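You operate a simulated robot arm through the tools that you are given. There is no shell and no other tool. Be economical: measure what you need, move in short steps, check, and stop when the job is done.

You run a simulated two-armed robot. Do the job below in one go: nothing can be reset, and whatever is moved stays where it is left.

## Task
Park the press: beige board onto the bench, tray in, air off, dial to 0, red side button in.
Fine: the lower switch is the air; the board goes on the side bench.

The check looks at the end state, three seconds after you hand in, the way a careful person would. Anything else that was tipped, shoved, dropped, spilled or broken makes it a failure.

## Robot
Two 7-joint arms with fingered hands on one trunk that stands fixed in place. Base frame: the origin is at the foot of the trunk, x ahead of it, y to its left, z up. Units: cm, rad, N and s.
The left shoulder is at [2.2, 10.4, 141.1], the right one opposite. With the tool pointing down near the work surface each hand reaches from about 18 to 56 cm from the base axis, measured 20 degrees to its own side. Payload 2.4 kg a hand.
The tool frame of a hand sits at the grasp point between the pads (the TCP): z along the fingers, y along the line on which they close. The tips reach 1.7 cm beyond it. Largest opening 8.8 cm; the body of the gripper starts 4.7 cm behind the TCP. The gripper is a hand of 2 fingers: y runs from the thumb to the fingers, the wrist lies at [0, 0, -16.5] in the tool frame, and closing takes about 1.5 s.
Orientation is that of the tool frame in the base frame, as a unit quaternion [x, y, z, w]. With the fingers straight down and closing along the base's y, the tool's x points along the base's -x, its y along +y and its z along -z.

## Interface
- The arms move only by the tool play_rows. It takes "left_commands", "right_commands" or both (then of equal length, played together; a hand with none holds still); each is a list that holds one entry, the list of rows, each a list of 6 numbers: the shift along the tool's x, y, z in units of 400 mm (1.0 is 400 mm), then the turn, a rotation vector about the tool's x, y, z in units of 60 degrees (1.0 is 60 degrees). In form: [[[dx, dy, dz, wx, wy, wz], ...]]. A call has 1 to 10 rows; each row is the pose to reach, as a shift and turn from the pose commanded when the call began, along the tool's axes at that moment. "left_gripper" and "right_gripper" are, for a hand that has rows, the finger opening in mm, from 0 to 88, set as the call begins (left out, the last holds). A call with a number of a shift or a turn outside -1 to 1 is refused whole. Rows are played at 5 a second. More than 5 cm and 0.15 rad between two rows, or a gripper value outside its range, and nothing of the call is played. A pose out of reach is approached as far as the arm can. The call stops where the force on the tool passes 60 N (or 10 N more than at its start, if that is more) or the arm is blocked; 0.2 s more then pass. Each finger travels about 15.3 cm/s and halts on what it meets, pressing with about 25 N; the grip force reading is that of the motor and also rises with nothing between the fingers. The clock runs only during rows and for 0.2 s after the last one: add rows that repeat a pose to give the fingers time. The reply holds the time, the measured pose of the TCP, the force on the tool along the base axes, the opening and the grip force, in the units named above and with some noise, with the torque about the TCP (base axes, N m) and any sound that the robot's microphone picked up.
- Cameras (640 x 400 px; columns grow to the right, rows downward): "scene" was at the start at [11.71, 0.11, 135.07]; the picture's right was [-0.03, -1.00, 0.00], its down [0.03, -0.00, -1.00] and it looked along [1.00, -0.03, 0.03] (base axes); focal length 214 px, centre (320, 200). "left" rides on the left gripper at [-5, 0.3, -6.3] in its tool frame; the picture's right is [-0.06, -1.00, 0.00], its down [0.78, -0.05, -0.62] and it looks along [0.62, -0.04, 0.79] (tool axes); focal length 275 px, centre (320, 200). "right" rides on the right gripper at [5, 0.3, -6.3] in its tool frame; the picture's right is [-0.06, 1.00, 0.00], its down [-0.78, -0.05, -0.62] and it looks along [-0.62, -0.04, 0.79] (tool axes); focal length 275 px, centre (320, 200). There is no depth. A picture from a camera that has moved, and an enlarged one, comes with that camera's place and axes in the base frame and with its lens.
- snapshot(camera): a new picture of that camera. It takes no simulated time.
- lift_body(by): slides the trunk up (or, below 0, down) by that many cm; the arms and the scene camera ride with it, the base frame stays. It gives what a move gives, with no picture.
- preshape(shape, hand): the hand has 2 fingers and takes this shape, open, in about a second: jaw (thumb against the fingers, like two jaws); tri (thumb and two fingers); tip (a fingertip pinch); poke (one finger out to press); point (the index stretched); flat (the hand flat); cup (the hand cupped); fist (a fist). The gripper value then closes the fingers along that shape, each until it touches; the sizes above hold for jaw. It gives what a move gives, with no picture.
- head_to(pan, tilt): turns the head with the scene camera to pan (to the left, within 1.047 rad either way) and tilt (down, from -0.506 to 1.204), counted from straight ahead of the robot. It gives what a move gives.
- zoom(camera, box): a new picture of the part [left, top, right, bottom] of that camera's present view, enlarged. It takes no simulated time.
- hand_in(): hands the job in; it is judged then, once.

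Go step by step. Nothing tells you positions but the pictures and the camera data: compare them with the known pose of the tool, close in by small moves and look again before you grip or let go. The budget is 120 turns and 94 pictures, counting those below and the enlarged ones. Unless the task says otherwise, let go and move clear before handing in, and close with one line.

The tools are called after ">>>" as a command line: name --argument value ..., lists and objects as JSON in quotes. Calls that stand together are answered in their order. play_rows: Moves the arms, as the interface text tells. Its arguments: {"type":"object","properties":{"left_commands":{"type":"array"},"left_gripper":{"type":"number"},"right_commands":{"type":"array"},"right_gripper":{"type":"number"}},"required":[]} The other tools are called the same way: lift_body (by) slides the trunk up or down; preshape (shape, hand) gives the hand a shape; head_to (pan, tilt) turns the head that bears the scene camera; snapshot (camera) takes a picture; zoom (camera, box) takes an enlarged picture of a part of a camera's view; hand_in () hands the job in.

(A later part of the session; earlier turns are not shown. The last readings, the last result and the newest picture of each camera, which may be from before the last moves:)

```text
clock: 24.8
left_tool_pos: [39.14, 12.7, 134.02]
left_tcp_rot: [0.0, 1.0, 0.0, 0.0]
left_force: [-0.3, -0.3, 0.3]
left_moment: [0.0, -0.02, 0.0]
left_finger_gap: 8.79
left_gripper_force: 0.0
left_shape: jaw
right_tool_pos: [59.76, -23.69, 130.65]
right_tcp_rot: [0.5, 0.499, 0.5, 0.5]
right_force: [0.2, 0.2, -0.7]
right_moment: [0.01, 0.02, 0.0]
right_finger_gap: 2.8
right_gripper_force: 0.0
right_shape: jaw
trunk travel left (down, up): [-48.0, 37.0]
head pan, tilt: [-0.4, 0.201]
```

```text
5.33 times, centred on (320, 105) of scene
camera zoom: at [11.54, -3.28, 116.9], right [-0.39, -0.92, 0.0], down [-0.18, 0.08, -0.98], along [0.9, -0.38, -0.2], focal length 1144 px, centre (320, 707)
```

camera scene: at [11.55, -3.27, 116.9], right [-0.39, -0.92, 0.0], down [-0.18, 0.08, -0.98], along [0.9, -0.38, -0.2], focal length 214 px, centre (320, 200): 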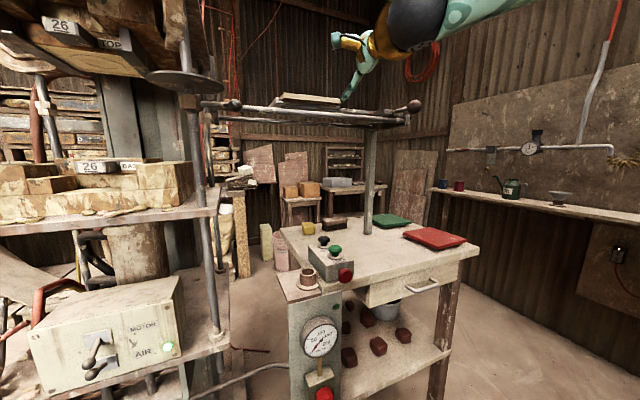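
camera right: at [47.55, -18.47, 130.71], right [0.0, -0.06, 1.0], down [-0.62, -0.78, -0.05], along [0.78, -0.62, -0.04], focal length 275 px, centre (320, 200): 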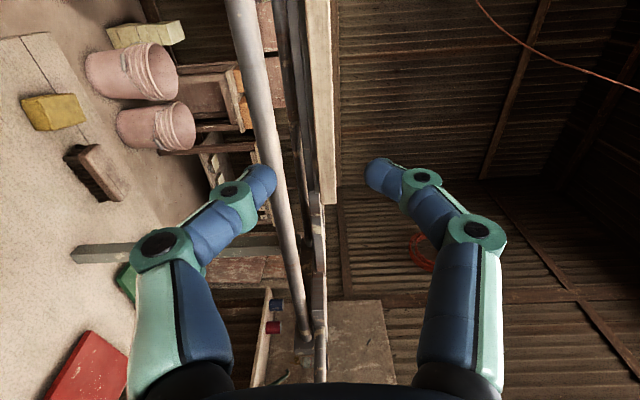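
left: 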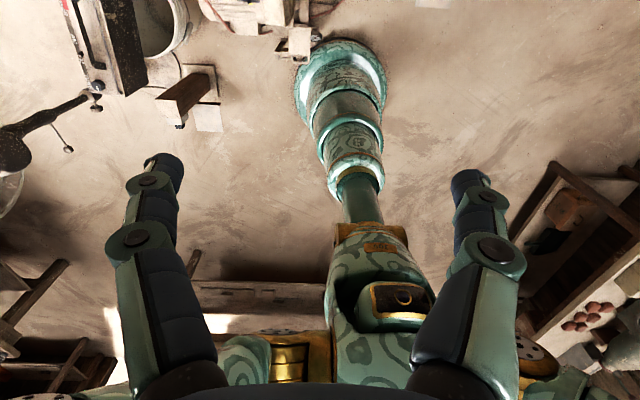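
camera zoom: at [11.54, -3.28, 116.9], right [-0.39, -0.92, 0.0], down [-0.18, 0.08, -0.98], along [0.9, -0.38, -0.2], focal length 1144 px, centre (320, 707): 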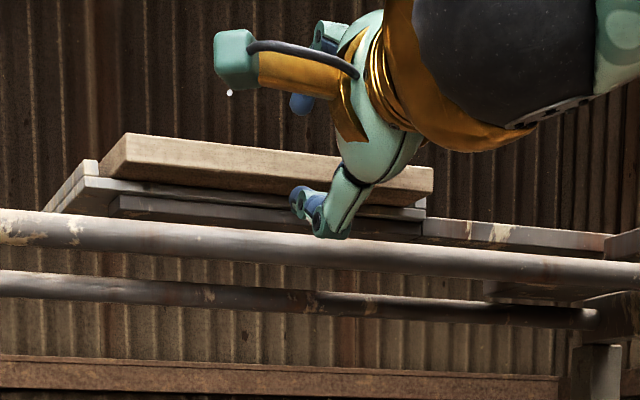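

Clearances look right; advance the last ~3 cm and close on the board.

>>> play_rows --right_commands '[[[0, 0, 0.03, 0, 0, 0], [0, 0, 0.06, 0, 0, 0], [0, 0, 0.085, 0, 0, 0], [0, 0, 0.085, 0, 0, 0]]]'

>>> zoom --camera "right" --box '[220, 20, 420, 220]'

>>> zoom --camera "scene" --box '[260, 70, 380, 140]'

```text
clock: 25.8
left_tool_pos: [39.03, 12.76, 134.01]
left_tcp_rot: [-0.001, 1.0, 0.0, 0.0]
left_force: [0.0, -0.8, -0.2]
left_moment: [0.01, 0.0, -0.01]
left_finger_gap: 8.78
left_gripper_force: 0.0
left_shape: jaw
right_tool_pos: [63.04, -23.68, 130.73]
right_tcp_rot: [0.499, 0.498, 0.501, 0.501]
right_force: [-5.5, 0.2, 4.3]
right_moment: [-0.02, 0.14, 0.01]
right_finger_gap: 2.61
right_gripper_force: 0.0
right_shape: jaw
trunk travel left (down, up): [-48.0, 37.0]
head pan, tilt: [-0.4, 0.201]
```

```text
2.00 times, centred on (320, 120) of right
camera zoom: at [56.62, -18.56, 130.94], right [0.0, -0.06, 1.0], down [-0.62, -0.78, -0.05], along [0.79, -0.62, -0.04], focal length 551 px, centre (320, 360)
```

zoom: 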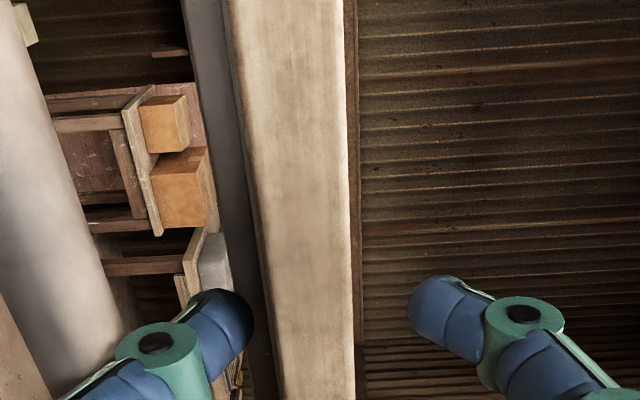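

```text
5.33 times, centred on (320, 105) of scene
camera zoom: at [11.42, -3.26, 116.92], right [-0.39, -0.92, 0.0], down [-0.18, 0.08, -0.98], along [0.9, -0.38, -0.2], focal length 1144 px, centre (320, 707)
```

zoom: 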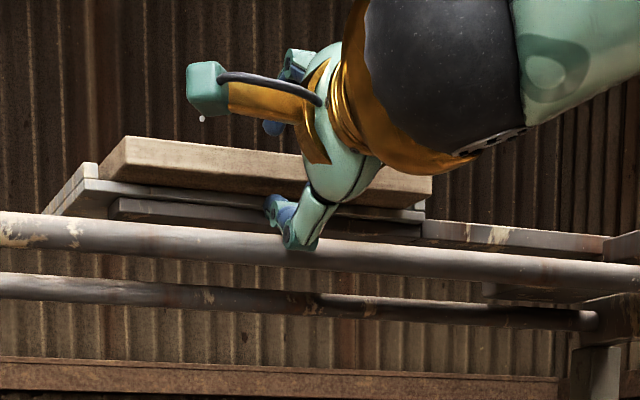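

The lower knuckle touches the rail before the tips are deep enough, so the edge is farther in (~x 65). I'll back off and re-approach pitched ~27° downward.

>>> play_rows --right_commands '[[[0, 0, -0.05, 0, 0, 0], [0, 0.0, -0.1, 0, 0, 0], [0, 0.04, -0.1, 0.14, 0, 0], [0, 0.07, -0.1, 0.28, 0, 0], [0, 0.09, -0.095, 0.42, 0, 0], [0, 0.09, -0.095, 0.45, 0, 0], [0, 0.09, -0.095, 0.45, 0, 0]]]' --right_gripper 36

>>> snapshot --camera "right"

>>> zoom --camera "scene" --box '[260, 70, 380, 140]'

```text
clock: 27.4
left_tool_pos: [39.19, 12.87, 134.06]
left_tcp_rot: [0.0, 1.0, -0.001, 0.0]
left_force: [0.2, -0.5, 0.7]
left_moment: [0.0, 0.03, 0.03]
left_finger_gap: 8.77
left_gripper_force: 0.1
left_shape: jaw
right_tool_pos: [59.43, -23.63, 134.3]
right_tcp_rot: [0.604, 0.602, 0.37, 0.37]
right_force: [0.2, 1.0, -0.1]
right_moment: [-0.03, 0.0, 0.0]
right_finger_gap: 3.57
right_gripper_force: 0.1
right_shape: jaw
trunk travel left (down, up): [-48.0, 37.0]
head pan, tilt: [-0.4, 0.201]
```

```text
52 pictures are left
camera right: at [53.8, -18.51, 137.33], right [0.45, -0.06, 0.89], down [-0.57, -0.78, 0.24], along [0.68, -0.62, -0.39], focal length 275 px, centre (320, 200)
```

right: 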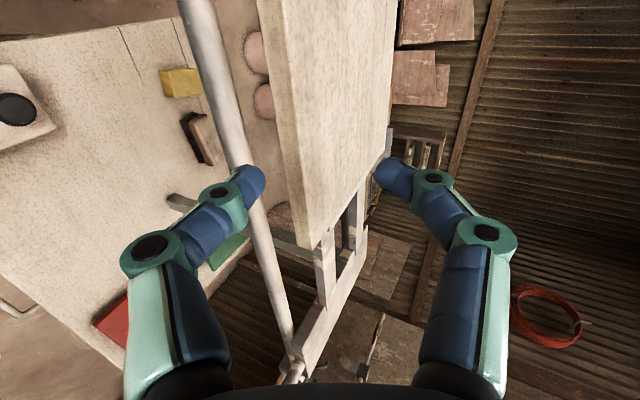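

```text
5.33 times, centred on (320, 105) of scene
camera zoom: at [11.55, -3.29, 116.9], right [-0.39, -0.92, 0.0], down [-0.18, 0.08, -0.98], along [0.9, -0.38, -0.2], focal length 1144 px, centre (320, 707)
```

zoom: 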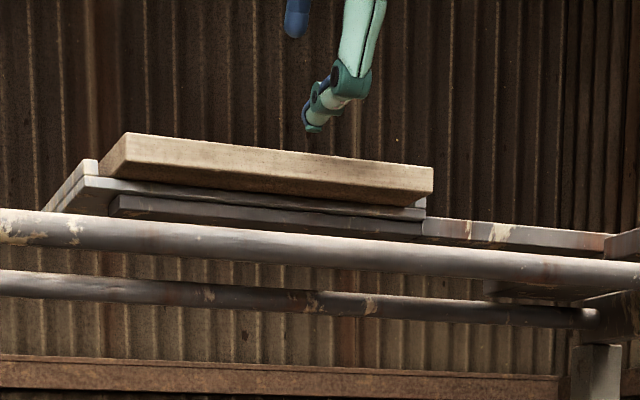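

>>> zoom --camera "right" --box '[220, 100, 380, 280]'

```text
2.22 times, centred on (300, 190) of right
camera zoom: at [53.8, -18.51, 137.33], right [0.45, -0.06, 0.89], down [-0.57, -0.78, 0.24], along [0.68, -0.62, -0.39], focal length 612 px, centre (364, 222)
```

zoom: 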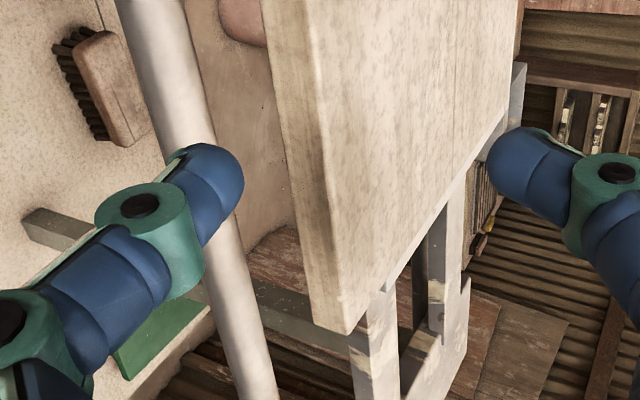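

Better triangulation: edge at x=63.0, right corner y=−30.8, z 129.7–131.05; rail at x=63.8 just below. So the earlier level pose already overlapped ~1.7 cm; return there level and close.

>>> play_rows --right_commands '[[[0, -0.02, -0.03, -0.14, 0, 0], [0, -0.06, -0.02, -0.28, 0, 0], [0, -0.08, 0.0, -0.42, 0, 0], [0, -0.088, 0.02, -0.45, 0, 0], [0, -0.088, 0.02, -0.45, 0, 0]]]' --right_gripper 28

>>> play_rows --right_commands '[[[0, 0, 0.04, 0, 0, 0], [0, 0, 0.08, 0, 0, 0], [0, 0, 0.107, 0, 0, 0], [0, 0, 0.107, 0, 0, 0]]]'

```text
clock: 28.6
left_tool_pos: [39.12, 12.86, 134.04]
left_tcp_rot: [0.0, 1.0, 0.0, 0.0]
left_force: [0.6, 0.3, -0.3]
left_moment: [0.02, 0.05, 0.0]
left_finger_gap: 8.77
left_gripper_force: 0.1
left_shape: jaw
right_tool_pos: [58.64, -23.54, 130.74]
right_tcp_rot: [0.5, 0.499, 0.501, 0.5]
right_force: [0.7, 0.2, 0.3]
right_moment: [-0.04, 0.01, 0.0]
right_finger_gap: 2.82
right_gripper_force: 0.0
right_shape: jaw
trunk travel left (down, up): [-48.0, 37.0]
head pan, tilt: [-0.4, 0.201]
```

```text
clock: 29.6
left_tool_pos: [38.88, 12.77, 133.99]
left_tcp_rot: [0.0, 1.0, -0.001, -0.001]
left_force: [-0.1, 0.5, 0.0]
left_moment: [-0.02, -0.01, -0.03]
left_finger_gap: 8.79
left_gripper_force: 0.0
left_shape: jaw
right_tool_pos: [62.73, -23.65, 130.85]
right_tcp_rot: [0.5, 0.498, 0.5, 0.501]
right_force: [-0.7, -1.2, 0.8]
right_moment: [-0.02, 0.01, 0.03]
right_finger_gap: 2.75
right_gripper_force: 0.2
right_shape: jaw
trunk travel left (down, up): [-48.0, 37.0]
head pan, tilt: [-0.4, 0.201]
```

>>> play_rows --right_commands '[[[0, 0.004, 0.008, 0, 0, 0], [0, 0.006, 0.015, 0, 0, 0]]]'

>>> play_rows --right_commands '[[[0, 0, 0, 0, 0, 0], [0, 0, 0, 0, 0, 0], [0, 0, 0, 0, 0, 0], [0, 0, 0, 0, 0, 0], [0, 0, 0, 0, 0, 0]]]' --right_gripper 0

>>> zoom --camera "scene" --box '[260, 70, 380, 140]'

```text
clock: 30.2
left_tool_pos: [39.12, 12.8, 133.97]
left_tcp_rot: [0.001, 1.0, 0.0, 0.0]
left_force: [-0.4, 0.3, -0.1]
left_moment: [-0.01, -0.05, 0.01]
left_finger_gap: 8.8
left_gripper_force: 0.1
left_shape: jaw
right_tool_pos: [63.42, -23.65, 131.01]
right_tcp_rot: [0.5, 0.498, 0.501, 0.501]
right_force: [-2.2, -0.8, 2.0]
right_moment: [-0.02, 0.07, -0.02]
right_finger_gap: 2.73
right_gripper_force: 0.1
right_shape: jaw
trunk travel left (down, up): [-48.0, 37.0]
head pan, tilt: [-0.4, 0.201]
```

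```text
clock: 31.4
left_tool_pos: [39.08, 12.72, 133.87]
left_tcp_rot: [0.0, 1.0, -0.001, 0.0]
left_force: [0.1, 0.8, 0.5]
left_moment: [-0.03, -0.04, -0.02]
left_finger_gap: 8.81
left_gripper_force: 0.1
left_shape: jaw
right_tool_pos: [63.34, -23.7, 131.02]
right_tcp_rot: [0.5, 0.499, 0.501, 0.5]
right_force: [0.9, -0.9, 2.9]
right_moment: [-0.02, -0.05, 0.02]
right_finger_gap: 0.77
right_gripper_force: 25.9
right_shape: jaw
trunk travel left (down, up): [-48.0, 37.0]
head pan, tilt: [-0.4, 0.201]
```

```text
5.33 times, centred on (320, 105) of scene
camera zoom: at [11.55, -3.27, 116.91], right [-0.39, -0.92, 0.0], down [-0.18, 0.08, -0.98], along [0.9, -0.38, -0.2], focal length 1144 px, centre (320, 707)
```

zoom: 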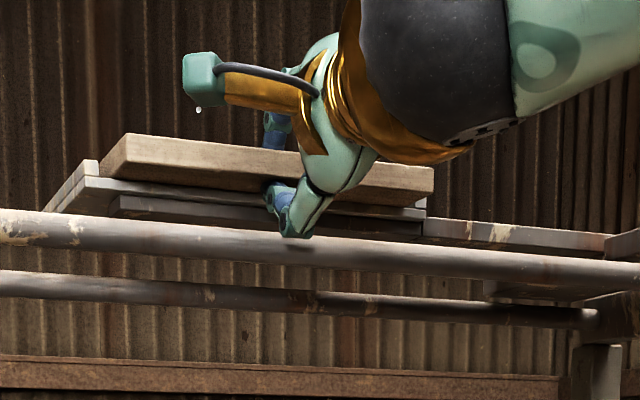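

The fingers stopped at 0.77 cm with grip force. Lift a little to test.

>>> play_rows --right_commands '[[[0, 0.02, 0, 0, 0, 0], [0, 0.04, 0, 0, 0, 0], [0, 0.06, 0, 0, 0, 0], [0, 0.06, 0, 0, 0, 0]]]'

>>> zoom --camera "scene" --box '[240, 60, 400, 140]'

```text
clock: 32.4
left_tool_pos: [39.29, 12.72, 134.06]
left_tcp_rot: [0.0, 1.0, 0.0, 0.001]
left_force: [0.2, 0.7, -0.5]
left_moment: [0.02, -0.01, 0.01]
left_finger_gap: 8.81
left_gripper_force: 0.1
left_shape: jaw
right_tool_pos: [63.23, -23.75, 133.33]
right_tcp_rot: [0.5, 0.5, 0.5, 0.5]
right_force: [-0.4, 0.7, -1.1]
right_moment: [0.0, 0.1, -0.01]
right_finger_gap: 0.74
right_gripper_force: 25.1
right_shape: jaw
trunk travel left (down, up): [-48.0, 37.0]
head pan, tilt: [-0.4, 0.201]
```

```text
4.00 times, centred on (320, 100) of scene
camera zoom: at [11.56, -3.28, 116.9], right [-0.39, -0.92, 0.0], down [-0.18, 0.08, -0.98], along [0.9, -0.38, -0.2], focal length 858 px, centre (320, 600)
```

zoom: 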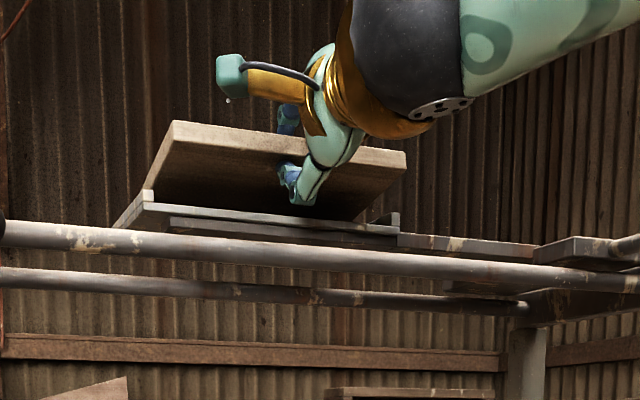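

The board is held, near edge lifted. Raise it clear, then retract toward the robot.

>>> play_rows --right_commands '[[[0, 0.03, 0, 0, 0, 0], [0, 0.06, 0, 0, 0, 0], [0, 0.09, 0, 0, 0, 0], [0, 0.12, 0, 0, 0, 0], [0, 0.15, 0, 0, 0, 0], [0, 0.16, -0.04, 0, 0, 0], [0, 0.16, -0.08, 0, 0, 0], [0, 0.16, -0.12, 0, 0, 0]]]'

>>> snapshot --camera "right"

>>> zoom --camera "scene" --box '[220, 20, 440, 160]'

```text
clock: 34.2
left_tool_pos: [39.03, 12.82, 134.03]
left_tcp_rot: [0.0, 1.0, 0.0, 0.0]
left_force: [-0.1, 0.1, 0.5]
left_moment: [0.02, 0.02, 0.01]
left_finger_gap: 8.78
left_gripper_force: 0.0
left_shape: jaw
right_tool_pos: [58.43, -23.57, 139.85]
right_tcp_rot: [0.5, 0.499, 0.501, 0.5]
right_force: [0.2, 0.4, -1.3]
right_moment: [0.02, 0.11, -0.04]
right_finger_gap: 0.7
right_gripper_force: 24.7
right_shape: jaw
trunk travel left (down, up): [-48.0, 37.0]
head pan, tilt: [-0.4, 0.201]
```

```text
47 pictures are left
camera right: at [52.09, -18.49, 140.08], right [0.0, -0.06, 1.0], down [-0.62, -0.78, -0.05], along [0.79, -0.62, -0.04], focal length 275 px, centre (320, 200)
```

right: 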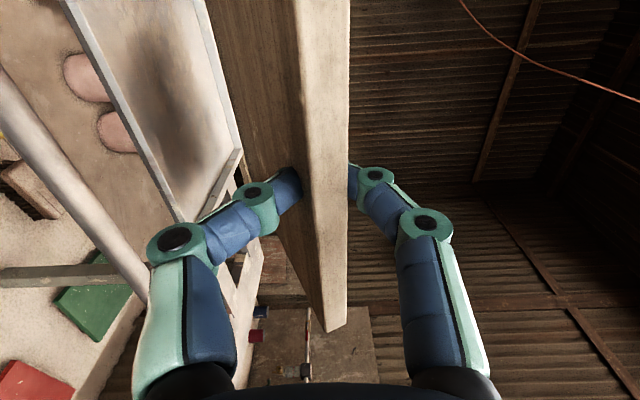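

```text
2.86 times, centred on (330, 90) of scene
camera zoom: at [11.54, -3.29, 116.9], right [-0.39, -0.92, 0.0], down [-0.18, 0.08, -0.98], along [0.9, -0.38, -0.2], focal length 613 px, centre (291, 514)
```

zoom: 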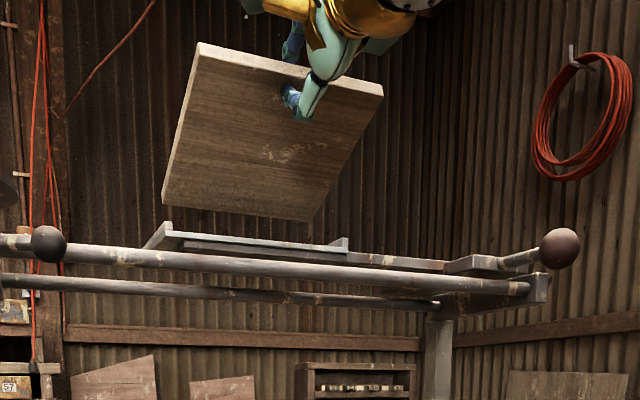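

Board is clear but tilted ~20° far-end-down in the grip. I'll retract toward x≈43, pitching the hand up ~20° to level it.

>>> play_rows --right_commands '[[[0, 0, -0.05, 0, 0, 0], [0, 0, -0.1, -0.08, 0, 0], [0, 0, -0.15, -0.16, 0, 0], [0, 0, -0.2, -0.24, 0, 0], [0, 0, -0.25, -0.33, 0, 0], [0, 0, -0.3, -0.33, 0, 0], [-0.05, 0, -0.35, -0.33, 0, 0], [-0.1, 0, -0.38, -0.33, 0, 0]]]'

>>> snapshot --camera "right"

>>> snapshot --camera "scene"

```text
clock: 36.0
left_tool_pos: [39.16, 12.76, 133.92]
left_tcp_rot: [0.0, 1.0, 0.0, 0.0]
left_force: [-0.4, 0.3, -0.2]
left_moment: [-0.05, 0.01, 0.0]
left_finger_gap: 8.81
left_gripper_force: 0.0
left_shape: jaw
right_tool_pos: [43.31, -27.62, 139.75]
right_tcp_rot: [0.407, 0.405, 0.579, 0.578]
right_force: [0.4, -1.2, -1.8]
right_moment: [-0.01, 0.13, 0.02]
right_finger_gap: 0.71
right_gripper_force: 25.2
right_shape: jaw
trunk travel left (down, up): [-48.0, 37.0]
head pan, tilt: [-0.4, 0.201]
```

```text
45 pictures are left
camera right: at [37.19, -22.54, 137.86], right [-0.34, -0.06, 0.94], down [-0.57, -0.78, -0.26], along [0.75, -0.62, 0.23], focal length 275 px, centre (320, 200)
```

right: 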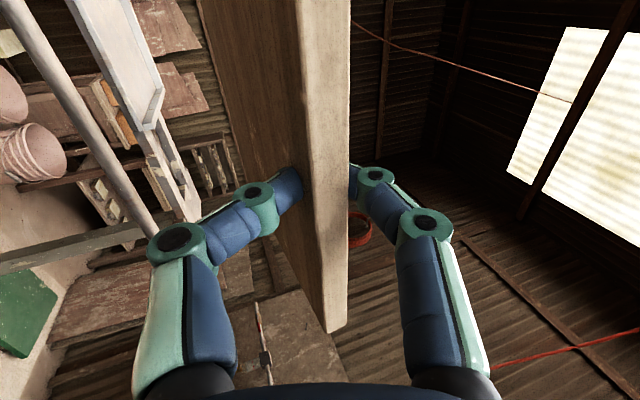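

```text
44 pictures are left
camera scene: at [11.54, -3.31, 116.9], right [-0.39, -0.92, 0.0], down [-0.18, 0.08, -0.98], along [0.9, -0.38, -0.2], focal length 214 px, centre (320, 200)
```

scene: 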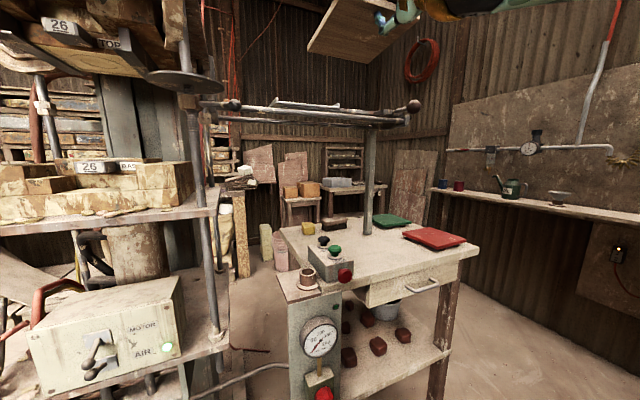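

Board looks level now. Lower the trunk, bringing the board above bench height in front of it.

>>> lift_body --by -40

>>> play_rows --right_commands '[[[-0.07, 0, 0, 0, 0, 0], [-0.15, 0, 0, 0, 0, 0], [-0.23, 0, 0, 0, 0, 0], [-0.31, 0, 0, 0, 0, 0], [-0.385, 0, 0, 0, 0, 0], [-0.385, 0, 0, 0, 0, 0]]]'

>>> head_to --pan -0.6 --tilt 0.1

>>> snapshot --camera "scene"

```text
clock: 39.8
left_tool_pos: [39.17, 12.71, 94.09]
left_tcp_rot: [0.0, 1.0, 0.0, 0.001]
left_force: [-0.4, -0.5, 0.4]
left_moment: [0.02, 0.01, 0.0]
left_finger_gap: 8.82
left_gripper_force: 0.0
left_shape: jaw
right_tool_pos: [43.37, -27.68, 99.66]
right_tcp_rot: [0.407, 0.405, 0.579, 0.58]
right_force: [0.2, 0.0, -2.5]
right_moment: [-0.02, 0.08, 0.01]
right_finger_gap: 0.67
right_gripper_force: 25.1
right_shape: jaw
trunk travel left (down, up): [-8.0, 77.0]
head pan, tilt: [-0.4, 0.201]
```

```text
clock: 41.2
left_tool_pos: [39.11, 12.79, 93.87]
left_tcp_rot: [0.0, 1.0, 0.0, 0.0]
left_force: [-0.4, -0.2, 0.4]
left_moment: [0.01, -0.03, 0.01]
left_finger_gap: 8.76
left_gripper_force: 0.0
left_shape: jaw
right_tool_pos: [43.31, -43.14, 99.61]
right_tcp_rot: [0.407, 0.405, 0.579, 0.579]
right_force: [-0.1, 0.4, -2.2]
right_moment: [-0.02, 0.13, -0.01]
right_finger_gap: 0.7
right_gripper_force: 25.2
right_shape: jaw
trunk travel left (down, up): [-8.0, 77.0]
head pan, tilt: [-0.4, 0.201]
```

```text
clock: 42.0
left_tool_pos: [39.3, 12.84, 93.93]
left_tcp_rot: [0.0, 1.0, 0.001, 0.001]
left_force: [-0.1, -0.4, 0.4]
left_moment: [0.03, -0.03, 0.0]
left_finger_gap: 8.79
left_gripper_force: 0.1
left_shape: jaw
right_tool_pos: [43.42, -43.22, 99.58]
right_tcp_rot: [0.408, 0.406, 0.578, 0.579]
right_force: [1.0, 0.0, -1.6]
right_moment: [-0.01, 0.11, -0.02]
right_finger_gap: 0.71
right_gripper_force: 25.4
right_shape: jaw
trunk travel left (down, up): [-8.0, 77.0]
head pan, tilt: [-0.6, 0.099]
```

```text
43 pictures are left
camera scene: at [13.22, -2.97, 76.1], right [-0.35, -0.94, 0.0], down [-0.28, 0.11, -0.95], along [0.89, -0.34, -0.3], focal length 214 px, centre (320, 200)
```

scene: 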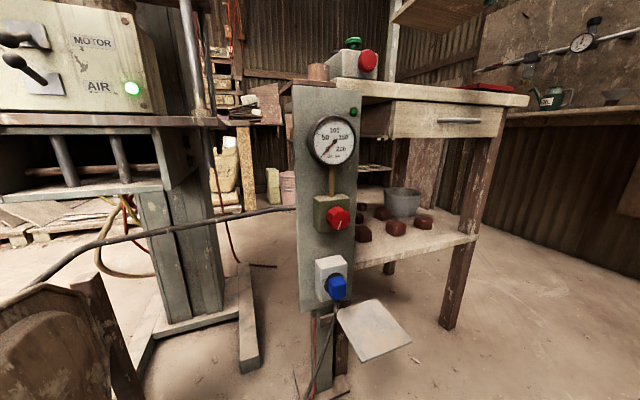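

The head camera is too low to see the bench top, so I'll raise the trunk and reach down with the arm instead.

>>> lift_body --by 26

>>> play_rows --right_commands '[[[0, -0.085, -0.03, 0, 0, 0], [0, -0.17, -0.06, 0, 0, 0], [0, -0.255, -0.09, 0, 0, 0], [0, -0.34, -0.12, 0, 0, 0], [0, -0.425, -0.15, 0, 0, 0], [0, -0.51, -0.18, 0, 0, 0], [0, -0.59, -0.206, 0, 0, 0], [0, -0.59, -0.206, 0, 0, 0]]]'

>>> head_to --pan -0.65 --tilt 0.3

>>> snapshot --camera "scene"

>>> snapshot --camera "right"

```text
clock: 44.6
left_tool_pos: [39.21, 12.81, 119.86]
left_tcp_rot: [0.0, 1.0, 0.0, 0.0]
left_force: [-0.3, -0.1, -0.3]
left_moment: [-0.02, 0.02, 0.02]
left_finger_gap: 8.78
left_gripper_force: 0.2
left_shape: jaw
right_tool_pos: [43.42, -42.91, 125.55]
right_tcp_rot: [0.406, 0.407, 0.578, 0.579]
right_force: [-0.6, 0.5, -2.3]
right_moment: [-0.02, 0.11, -0.01]
right_finger_gap: 0.7
right_gripper_force: 25.0
right_shape: jaw
trunk travel left (down, up): [-34.0, 51.0]
head pan, tilt: [-0.6, 0.099]
```

```text
clock: 46.4
left_tool_pos: [39.13, 12.68, 119.93]
left_tcp_rot: [0.001, 1.0, -0.001, 0.0]
left_force: [-0.1, 0.4, -0.2]
left_moment: [0.03, -0.02, -0.01]
left_finger_gap: 8.77
left_gripper_force: 0.1
left_shape: jaw
right_tool_pos: [43.49, -43.05, 100.59]
right_tcp_rot: [0.407, 0.404, 0.579, 0.58]
right_force: [-0.5, 0.2, -2.2]
right_moment: [-0.02, 0.13, -0.02]
right_finger_gap: 0.71
right_gripper_force: 25.1
right_shape: jaw
trunk travel left (down, up): [-34.0, 51.0]
head pan, tilt: [-0.6, 0.099]
```

```text
clock: 47.2
left_tool_pos: [39.19, 12.75, 120.06]
left_tcp_rot: [0.0, 1.0, 0.0, 0.0]
left_force: [0.8, 0.2, -0.6]
left_moment: [-0.01, -0.01, -0.05]
left_finger_gap: 8.78
left_gripper_force: 0.2
left_shape: jaw
right_tool_pos: [43.57, -43.01, 100.64]
right_tcp_rot: [0.408, 0.405, 0.578, 0.579]
right_force: [-1.2, -0.3, -1.8]
right_moment: [-0.02, 0.11, 0.01]
right_finger_gap: 0.66
right_gripper_force: 25.6
right_shape: jaw
trunk travel left (down, up): [-34.0, 51.0]
head pan, tilt: [-0.649, 0.3]
```

```text
42 pictures are left
camera scene: at [10.72, -5.35, 101.88], right [-0.61, -0.79, 0.0], down [-0.24, 0.18, -0.95], along [0.76, -0.58, -0.3], focal length 214 px, centre (320, 200)
```

scene: 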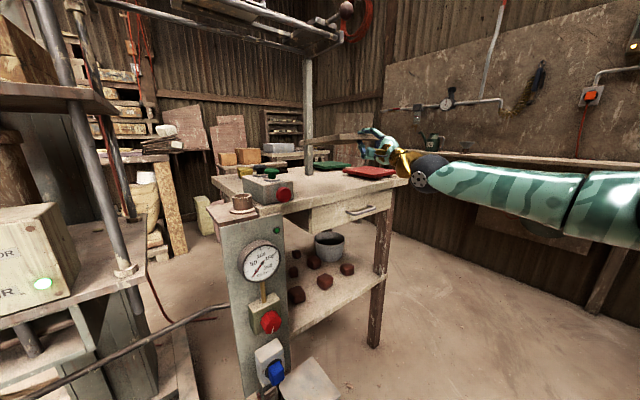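

```text
41 pictures are left
camera right: at [37.48, -37.9, 98.79], right [-0.34, -0.06, 0.94], down [-0.57, -0.78, -0.26], along [0.75, -0.62, 0.23], focal length 275 px, centre (320, 200)
```

right: 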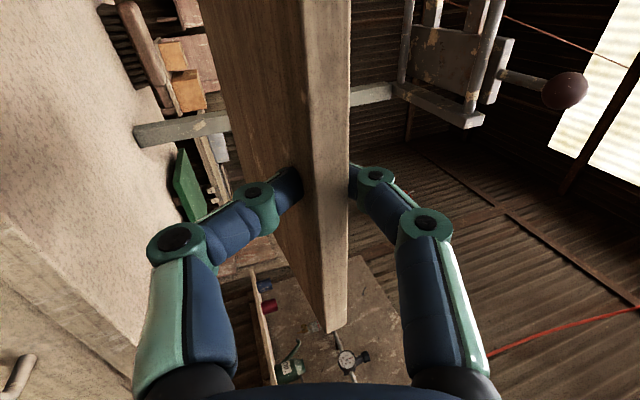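

>>> zoom --camera "scene" --box '[210, 110, 430, 220]'

```text
2.91 times, centred on (320, 165) of scene
camera zoom: at [10.72, -5.35, 101.88], right [-0.61, -0.79, 0.0], down [-0.24, 0.18, -0.95], along [0.76, -0.58, -0.3], focal length 624 px, centre (320, 302)
```

zoom: 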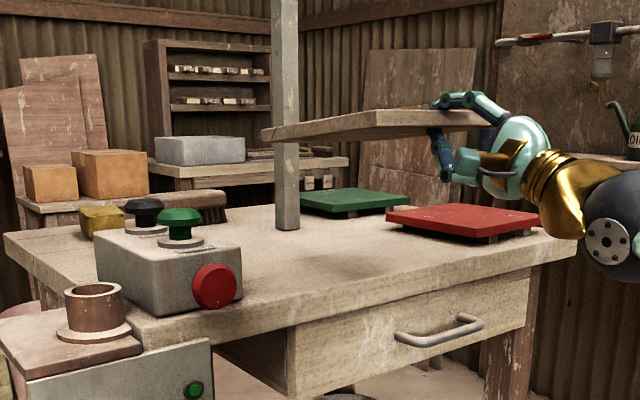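

Board is nearly level (~5° far-end low). Correct that and move forward/down to just above the bench (z≈90.5).

>>> play_rows --right_commands '[[[0, -0.07, 0.03, -0.04, 0, 0], [0, -0.14, 0.06, -0.085, 0, 0], [0, -0.22, 0.085, -0.085, 0, 0], [0, -0.27, 0.105, -0.085, 0, 0], [0, -0.31, 0.118, -0.085, 0, 0], [0, -0.31, 0.118, -0.085, 0, 0]]]'

>>> zoom --camera "scene" --box '[210, 110, 430, 220]'

```text
clock: 48.6
left_tool_pos: [39.08, 12.71, 119.87]
left_tcp_rot: [0.0, 1.0, 0.0, 0.001]
left_force: [-0.2, 0.0, -0.1]
left_moment: [0.02, 0.01, 0.01]
left_finger_gap: 8.79
left_gripper_force: 0.0
left_shape: jaw
right_tool_pos: [52.32, -43.01, 90.59]
right_tcp_rot: [0.38, 0.38, 0.597, 0.596]
right_force: [0.4, -0.3, -1.6]
right_moment: [0.02, 0.13, 0.0]
right_finger_gap: 0.67
right_gripper_force: 25.3
right_shape: jaw
trunk travel left (down, up): [-34.0, 51.0]
head pan, tilt: [-0.649, 0.3]
```

```text
2.91 times, centred on (320, 165) of scene
camera zoom: at [10.77, -5.3, 101.87], right [-0.6, -0.8, 0.0], down [-0.24, 0.18, -0.95], along [0.76, -0.58, -0.3], focal length 624 px, centre (320, 302)
```

zoom: 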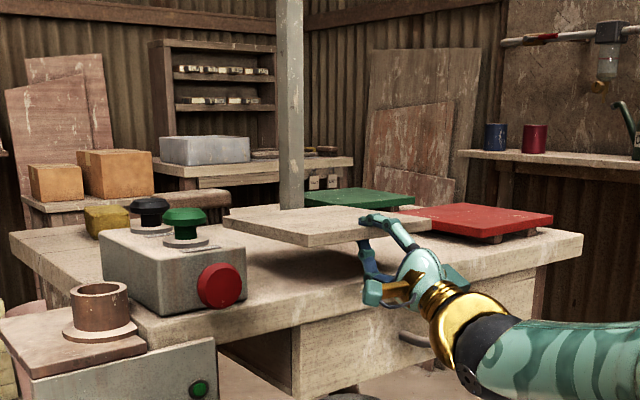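

Board is level above the clear bench area. Back 1.5 cm so the lower finger stays off the bench edge, and lower.

>>> play_rows --right_commands '[[[0, -0.01, -0.04, 0, 0, 0], [0, -0.03, -0.055, 0, 0, 0], [0, -0.052, -0.066, 0, 0, 0], [0, -0.052, -0.066, 0, 0, 0]]]'

>>> zoom --camera "scene" --box '[250, 130, 410, 230]'

```text
clock: 49.6
left_tool_pos: [39.15, 12.81, 119.96]
left_tcp_rot: [-0.001, 1.0, -0.001, 0.0]
left_force: [0.1, -0.9, 0.3]
left_moment: [-0.01, 0.01, -0.01]
left_finger_gap: 8.79
left_gripper_force: 0.0
left_shape: jaw
right_tool_pos: [50.85, -42.99, 87.71]
right_tcp_rot: [0.381, 0.379, 0.596, 0.596]
right_force: [-0.4, -0.3, -1.9]
right_moment: [0.02, 0.08, 0.02]
right_finger_gap: 0.65
right_gripper_force: 25.2
right_shape: jaw
trunk travel left (down, up): [-34.0, 51.0]
head pan, tilt: [-0.649, 0.3]
```

```text
4.00 times, centred on (330, 180) of scene
camera zoom: at [10.77, -5.3, 101.87], right [-0.6, -0.8, 0.0], down [-0.24, 0.18, -0.95], along [0.76, -0.58, -0.3], focal length 858 px, centre (280, 280)
```

zoom: 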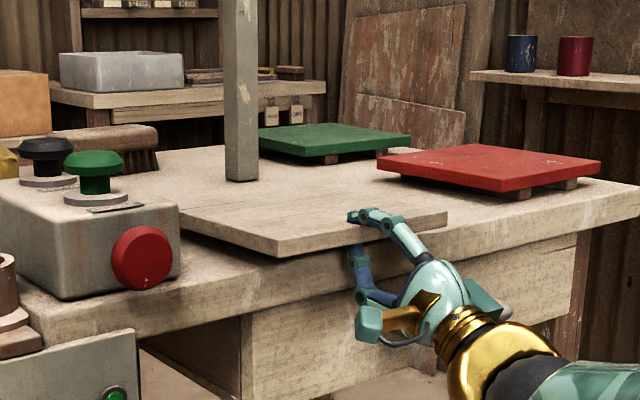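

>>> play_rows --right_commands '[[[0, -0.011, -0.005, 0, 0, 0], [0, -0.0226, -0.0106, 0, 0, 0], [0, -0.0226, -0.0106, 0, 0, 0]]]'

>>> play_rows --right_commands '[[[0, -0.006, -0.003, 0, 0, 0], [0, -0.0113, -0.0053, 0, 0, 0], [0, -0.0113, -0.0053, 0, 0, 0]]]'

>>> zoom --camera "scene" --box '[250, 130, 410, 230]'

```text
clock: 50.4
left_tool_pos: [39.08, 12.79, 119.94]
left_tcp_rot: [0.0, 1.0, 0.0, 0.0]
left_force: [0.2, 0.7, -0.2]
left_moment: [0.03, -0.02, -0.02]
left_finger_gap: 8.79
left_gripper_force: 0.0
left_shape: jaw
right_tool_pos: [50.91, -42.96, 86.7]
right_tcp_rot: [0.381, 0.38, 0.596, 0.596]
right_force: [0.3, 0.1, -2.3]
right_moment: [-0.01, 0.08, 0.05]
right_finger_gap: 0.66
right_gripper_force: 25.2
right_shape: jaw
trunk travel left (down, up): [-34.0, 51.0]
head pan, tilt: [-0.649, 0.3]
```

```text
clock: 51.2
left_tool_pos: [39.21, 12.89, 119.98]
left_tcp_rot: [0.0, 1.0, -0.001, 0.001]
left_force: [0.6, -0.5, 0.4]
left_moment: [-0.02, -0.01, -0.02]
left_finger_gap: 8.77
left_gripper_force: 0.1
left_shape: jaw
right_tool_pos: [50.75, -42.95, 86.17]
right_tcp_rot: [0.381, 0.378, 0.596, 0.597]
right_force: [0.5, 0.8, 1.8]
right_moment: [0.0, -0.01, -0.01]
right_finger_gap: 0.68
right_gripper_force: 24.9
right_shape: jaw
trunk travel left (down, up): [-34.0, 51.0]
head pan, tilt: [-0.649, 0.3]
```

```text
4.00 times, centred on (330, 180) of scene
camera zoom: at [10.74, -5.27, 101.88], right [-0.6, -0.8, 0.0], down [-0.24, 0.18, -0.95], along [0.76, -0.58, -0.3], focal length 858 px, centre (280, 280)
```

zoom: 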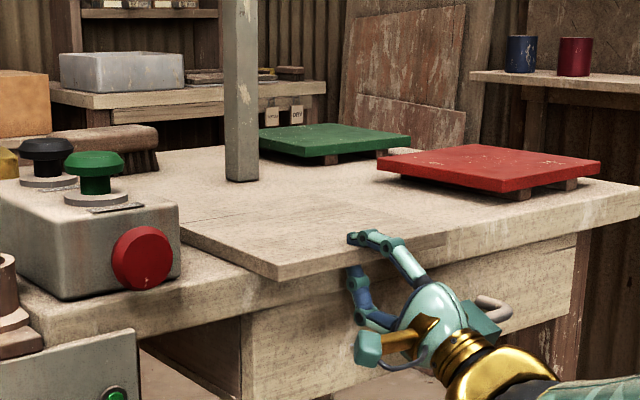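

The board now rests on the bench. Release gently and withdraw back.

>>> play_rows --right_commands '[[[0, 0, 0, 0, 0, 0], [0, 0, 0, 0, 0, 0], [0, 0, 0, 0, 0, 0], [0, 0, 0, 0, 0, 0]]]' --right_gripper 30

>>> play_rows --right_commands '[[[0, 0.02, -0.05, 0, 0, 0], [0, 0.05, -0.12, 0, 0, 0], [0, 0.09, -0.2, 0, 0, 0]]]'

>>> zoom --camera "scene" --box '[250, 130, 410, 230]'

```text
clock: 52.2
left_tool_pos: [39.15, 12.74, 119.86]
left_tcp_rot: [0.0, 1.0, 0.0, 0.0]
left_force: [0.1, -0.8, 0.4]
left_moment: [0.0, 0.02, -0.01]
left_finger_gap: 8.79
left_gripper_force: 0.0
left_shape: jaw
right_tool_pos: [50.82, -43.02, 86.22]
right_tcp_rot: [0.38, 0.379, 0.596, 0.597]
right_force: [0.2, -0.2, -0.1]
right_moment: [0.02, 0.02, -0.01]
right_finger_gap: 2.95
right_gripper_force: 0.0
right_shape: jaw
trunk travel left (down, up): [-34.0, 51.0]
head pan, tilt: [-0.649, 0.3]
```

```text
clock: 53.0
left_tool_pos: [39.1, 12.86, 120.01]
left_tcp_rot: [0.0, 1.0, 0.0, 0.0]
left_force: [0.1, -0.2, 0.0]
left_moment: [-0.02, 0.02, -0.01]
left_finger_gap: 8.81
left_gripper_force: 0.0
left_shape: jaw
right_tool_pos: [42.02, -43.03, 86.15]
right_tcp_rot: [0.381, 0.379, 0.596, 0.596]
right_force: [0.6, -0.4, 0.0]
right_moment: [-0.01, -0.03, 0.0]
right_finger_gap: 2.97
right_gripper_force: 0.0
right_shape: jaw
trunk travel left (down, up): [-34.0, 51.0]
head pan, tilt: [-0.649, 0.3]
```

```text
4.00 times, centred on (330, 180) of scene
camera zoom: at [10.72, -5.33, 101.88], right [-0.61, -0.79, 0.0], down [-0.24, 0.18, -0.95], along [0.76, -0.58, -0.3], focal length 858 px, centre (280, 280)
```

zoom: 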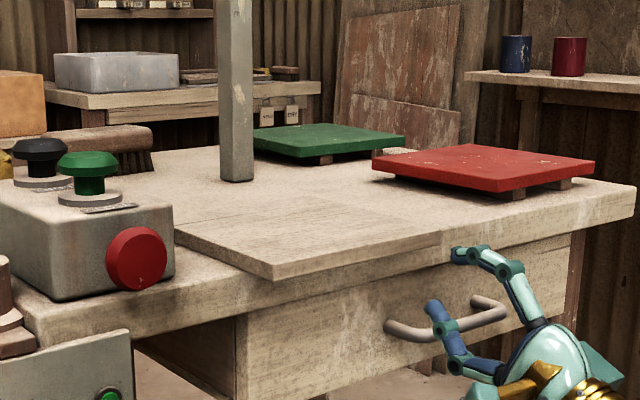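

Board rests flat with a small overhang. I'll nudge it fully onto the bench with closed fingers, hand level.

>>> play_rows --right_commands '[[[0, 0, 0.0, 0.14, 0, 0], [0, -0.01, 0.03, 0.28, 0, 0], [0, -0.021, 0.06, 0.415, 0, 0], [0, -0.021, 0.1, 0.415, 0, 0], [0, -0.021, 0.1, 0.415, 0, 0], [0, -0.021, 0.1, 0.415, 0, 0]]]' --right_gripper 0

>>> zoom --camera "scene" --box '[250, 130, 410, 230]'

```text
clock: 54.4
left_tool_pos: [39.14, 12.74, 120.06]
left_tcp_rot: [0.0, 1.0, 0.001, 0.0]
left_force: [0.6, -0.8, -0.8]
left_moment: [0.0, 0.03, 0.01]
left_finger_gap: 8.77
left_gripper_force: 0.0
left_shape: jaw
right_tool_pos: [45.93, -43.1, 86.95]
right_tcp_rot: [0.5, 0.498, 0.501, 0.501]
right_force: [-0.3, 0.0, 0.7]
right_moment: [-0.01, 0.0, -0.03]
right_finger_gap: 0.01
right_gripper_force: 24.4
right_shape: jaw
trunk travel left (down, up): [-34.0, 51.0]
head pan, tilt: [-0.649, 0.3]
```

```text
4.00 times, centred on (330, 180) of scene
camera zoom: at [10.75, -5.29, 101.87], right [-0.6, -0.8, 0.0], down [-0.24, 0.18, -0.95], along [0.76, -0.58, -0.3], focal length 858 px, centre (280, 280)
```

zoom: 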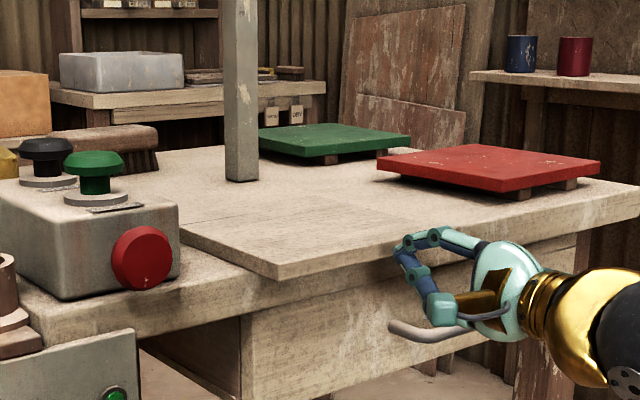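

>>> play_rows --right_commands '[[[-0.01, 0.003, 0.03, 0, 0, 0], [-0.01, 0.003, 0.06, 0, 0, 0], [-0.01, 0.003, 0.09, 0, 0, 0], [-0.01, 0.003, 0.11, 0, 0, 0], [-0.01, 0.003, 0.13, 0, 0, 0], [-0.01, 0.003, 0.15, 0, 0, 0], [-0.01, 0.003, 0.17, 0, 0, 0], [-0.01, 0.003, 0.19, 0, 0, 0]]]'

>>> zoom --camera "scene" --box '[250, 130, 410, 230]'

```text
clock: 56.2
left_tool_pos: [39.2, 12.84, 120.01]
left_tcp_rot: [0.0, 1.0, 0.0, 0.0]
left_force: [-0.3, 0.7, -0.5]
left_moment: [-0.01, -0.01, 0.01]
left_finger_gap: 8.77
left_gripper_force: 0.1
left_shape: jaw
right_tool_pos: [53.6, -43.5, 87.16]
right_tcp_rot: [0.501, 0.498, 0.501, 0.5]
right_force: [-1.8, 0.0, 0.4]
right_moment: [-0.01, -0.02, 0.0]
right_finger_gap: 0.01
right_gripper_force: 24.7
right_shape: jaw
trunk travel left (down, up): [-34.0, 51.0]
head pan, tilt: [-0.649, 0.3]
```

```text
4.00 times, centred on (330, 180) of scene
camera zoom: at [10.74, -5.28, 101.87], right [-0.6, -0.8, 0.0], down [-0.24, 0.18, -0.95], along [0.76, -0.58, -0.3], focal length 858 px, centre (280, 280)
```

zoom: 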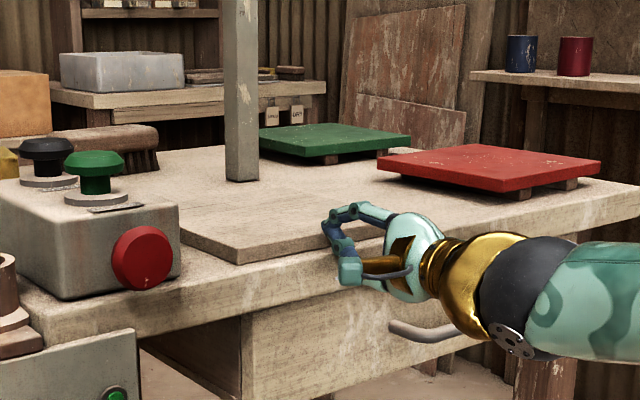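

Board is on the bench. Back off and line up with the red side button at about (52.5,−27.4,88.5).

>>> play_rows --right_commands '[[[0, 0, -0.1, 0, 0, 0], [0, 0.01, -0.2, 0, 0, 0], [0.1, 0.02, -0.24, 0, 0, 0], [0.2, 0.033, -0.24, 0, 0, 0], [0.3, 0.033, -0.24, 0, 0, 0], [0.4, 0.033, -0.24, 0, 0, 0], [0.4, 0.033, -0.2, 0, 0, 0], [0.4, 0.033, -0.2, 0, 0, 0]]]'

>>> zoom --camera "right" --box '[200, 40, 440, 240]'

>>> zoom --camera "scene" --box '[210, 130, 370, 230]'

```text
clock: 58.0
left_tool_pos: [39.18, 12.87, 119.97]
left_tcp_rot: [0.0, 1.0, 0.0, 0.0]
left_force: [-0.2, -0.9, 0.7]
left_moment: [0.01, 0.01, -0.02]
left_finger_gap: 8.79
left_gripper_force: 0.1
left_shape: jaw
right_tool_pos: [45.55, -27.35, 88.5]
right_tcp_rot: [0.5, 0.498, 0.501, 0.501]
right_force: [0.6, 0.3, -0.1]
right_moment: [-0.01, -0.02, -0.03]
right_finger_gap: 0.0
right_gripper_force: 25.3
right_shape: jaw
trunk travel left (down, up): [-34.0, 51.0]
head pan, tilt: [-0.649, 0.3]
```

```text
2.00 times, centred on (320, 140) of right
camera zoom: at [39.18, -22.25, 88.72], right [0.0, -0.06, 1.0], down [-0.62, -0.78, -0.05], along [0.78, -0.62, -0.04], focal length 551 px, centre (320, 320)
```

zoom: 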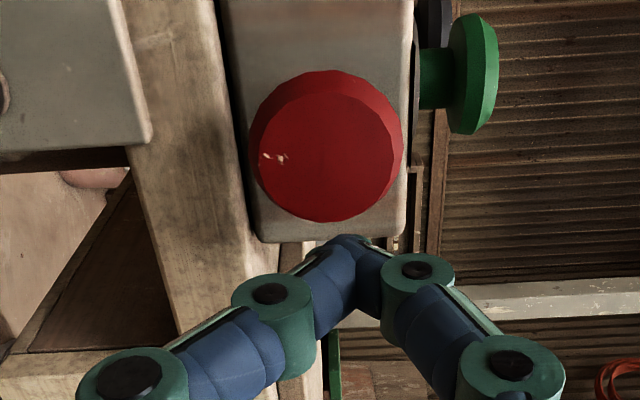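

```text
4.00 times, centred on (290, 180) of scene
camera zoom: at [10.76, -5.29, 101.87], right [-0.6, -0.8, 0.0], down [-0.24, 0.18, -0.95], along [0.76, -0.58, -0.3], focal length 858 px, centre (440, 280)
```

zoom: 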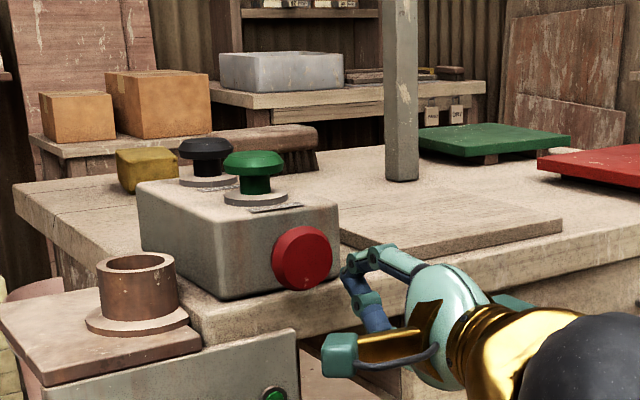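

Well aligned. Push forward in small steps.

>>> play_rows --right_commands '[[[0, 0.002, 0.04, 0, 0, 0], [0, 0.002, 0.07, 0, 0, 0], [0, 0.002, 0.085, 0, 0, 0], [0, 0.002, 0.095, 0, 0, 0], [0, 0.002, 0.105, 0, 0, 0], [0, 0.002, 0.115, 0, 0, 0]]]'

>>> zoom --camera "right" --box '[200, 40, 440, 240]'

```text
clock: 59.4
left_tool_pos: [39.08, 12.88, 120.07]
left_tcp_rot: [0.0, 1.0, 0.0, 0.0]
left_force: [0.3, -0.8, -1.1]
left_moment: [0.01, -0.03, 0.01]
left_finger_gap: 8.78
left_gripper_force: 0.1
left_shape: jaw
right_tool_pos: [50.16, -27.4, 88.55]
right_tcp_rot: [0.5, 0.499, 0.5, 0.501]
right_force: [-0.2, 0.1, 0.8]
right_moment: [0.0, 0.0, -0.02]
right_finger_gap: 0.0
right_gripper_force: 25.8
right_shape: jaw
trunk travel left (down, up): [-34.0, 51.0]
head pan, tilt: [-0.649, 0.3]
```

```text
2.00 times, centred on (320, 140) of right
camera zoom: at [43.78, -22.21, 88.78], right [0.0, -0.06, 1.0], down [-0.62, -0.78, -0.05], along [0.79, -0.62, -0.04], focal length 551 px, centre (320, 320)
```

zoom: 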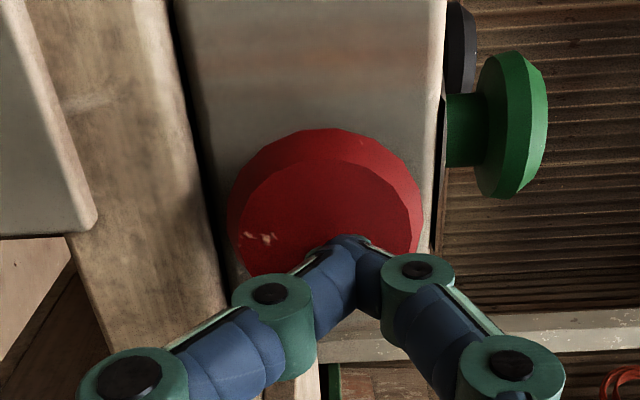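

>>> play_rows --right_commands '[[[0.002, 0, 0.02, 0, 0, 0], [0.002, 0, 0.03, 0, 0, 0], [0.002, 0, 0.04, 0, 0, 0], [0.002, 0, 0.05, 0, 0, 0], [0.002, 0, 0.055, 0, 0, 0]]]'

>>> zoom --camera "scene" --box '[210, 130, 370, 230]'

```text
clock: 60.3
left_tool_pos: [38.57, 12.78, 120.18]
left_tcp_rot: [0.0, 1.0, 0.0, 0.002]
left_force: [-0.2, 0.1, 0.0]
left_moment: [-0.01, -0.03, -0.03]
left_finger_gap: 8.79
left_gripper_force: 0.1
left_shape: jaw
right_tool_pos: [51.59, -27.26, 88.44]
right_tcp_rot: [0.501, 0.5, 0.5, 0.499]
right_force: [-54.4, -6.1, 0.3]
right_moment: [0.0, -0.32, -0.18]
right_finger_gap: 0.56
right_gripper_force: 24.7
right_shape: jaw
trunk travel left (down, up): [-34.0, 51.0]
head pan, tilt: [-0.649, 0.3]
stopped in row 4 (right hand): the force on the tool passed its limit at 62 N (the readings are from after the stop); the commanded pose is now the measured one
```

```text
4.00 times, centred on (290, 180) of scene
camera zoom: at [10.18, -5.37, 101.94], right [-0.6, -0.8, 0.0], down [-0.23, 0.18, -0.96], along [0.76, -0.58, -0.29], focal length 858 px, centre (440, 280)
```

zoom: 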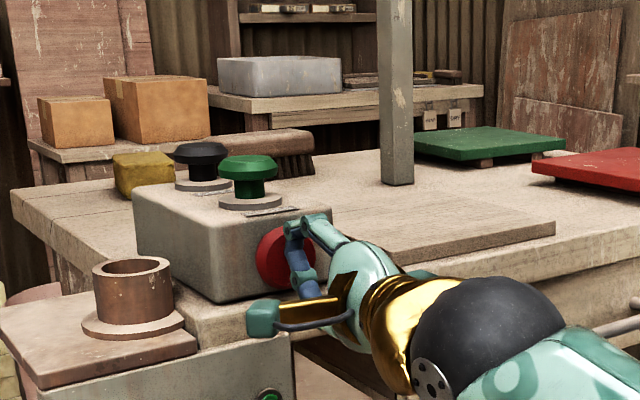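

The push reached 62 N. Back off and compare the button's depth.

>>> play_rows --right_commands '[[[0, 0, -0.05, 0, 0, 0], [0, 0, -0.1, 0, 0, 0], [0, 0, -0.154, 0, 0, 0], [0, 0, -0.154, 0, 0, 0]]]'

>>> zoom --camera "right" --box '[200, 40, 440, 240]'

>>> zoom --camera "scene" --box '[210, 130, 370, 230]'

```text
clock: 61.3
left_tool_pos: [39.29, 12.93, 120.01]
left_tcp_rot: [-0.001, 1.0, 0.0, 0.0]
left_force: [-1.0, 0.3, 0.1]
left_moment: [-0.01, 0.03, -0.03]
left_finger_gap: 8.76
left_gripper_force: 0.1
left_shape: jaw
right_tool_pos: [45.89, -27.29, 88.41]
right_tcp_rot: [0.5, 0.501, 0.501, 0.498]
right_force: [-0.7, -0.2, 0.9]
right_moment: [-0.03, 0.0, 0.01]
right_finger_gap: 0.0
right_gripper_force: 25.3
right_shape: jaw
trunk travel left (down, up): [-34.0, 51.0]
head pan, tilt: [-0.649, 0.3]
```

```text
2.00 times, centred on (320, 140) of right
camera zoom: at [39.46, -22.04, 88.65], right [0.0, -0.06, 1.0], down [-0.62, -0.78, -0.05], along [0.79, -0.62, -0.04], focal length 551 px, centre (320, 320)
```

zoom: 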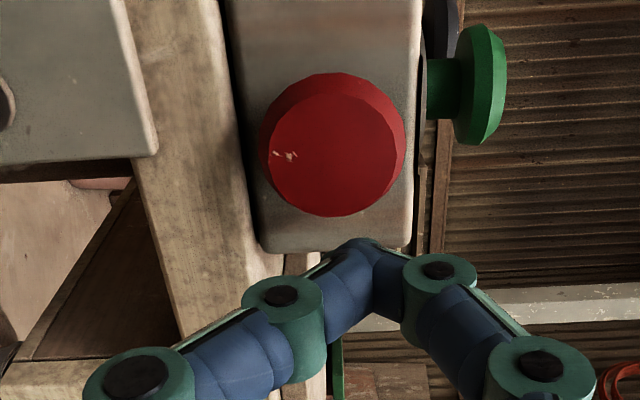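

```text
4.00 times, centred on (290, 180) of scene
camera zoom: at [10.74, -5.3, 101.88], right [-0.61, -0.8, 0.0], down [-0.24, 0.18, -0.95], along [0.76, -0.58, -0.3], focal length 858 px, centre (440, 280)
```

zoom: 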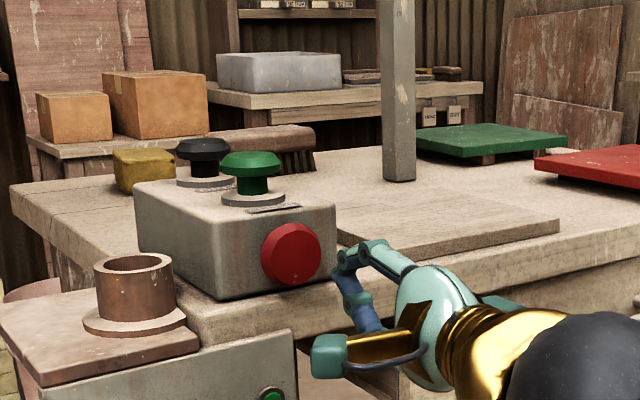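

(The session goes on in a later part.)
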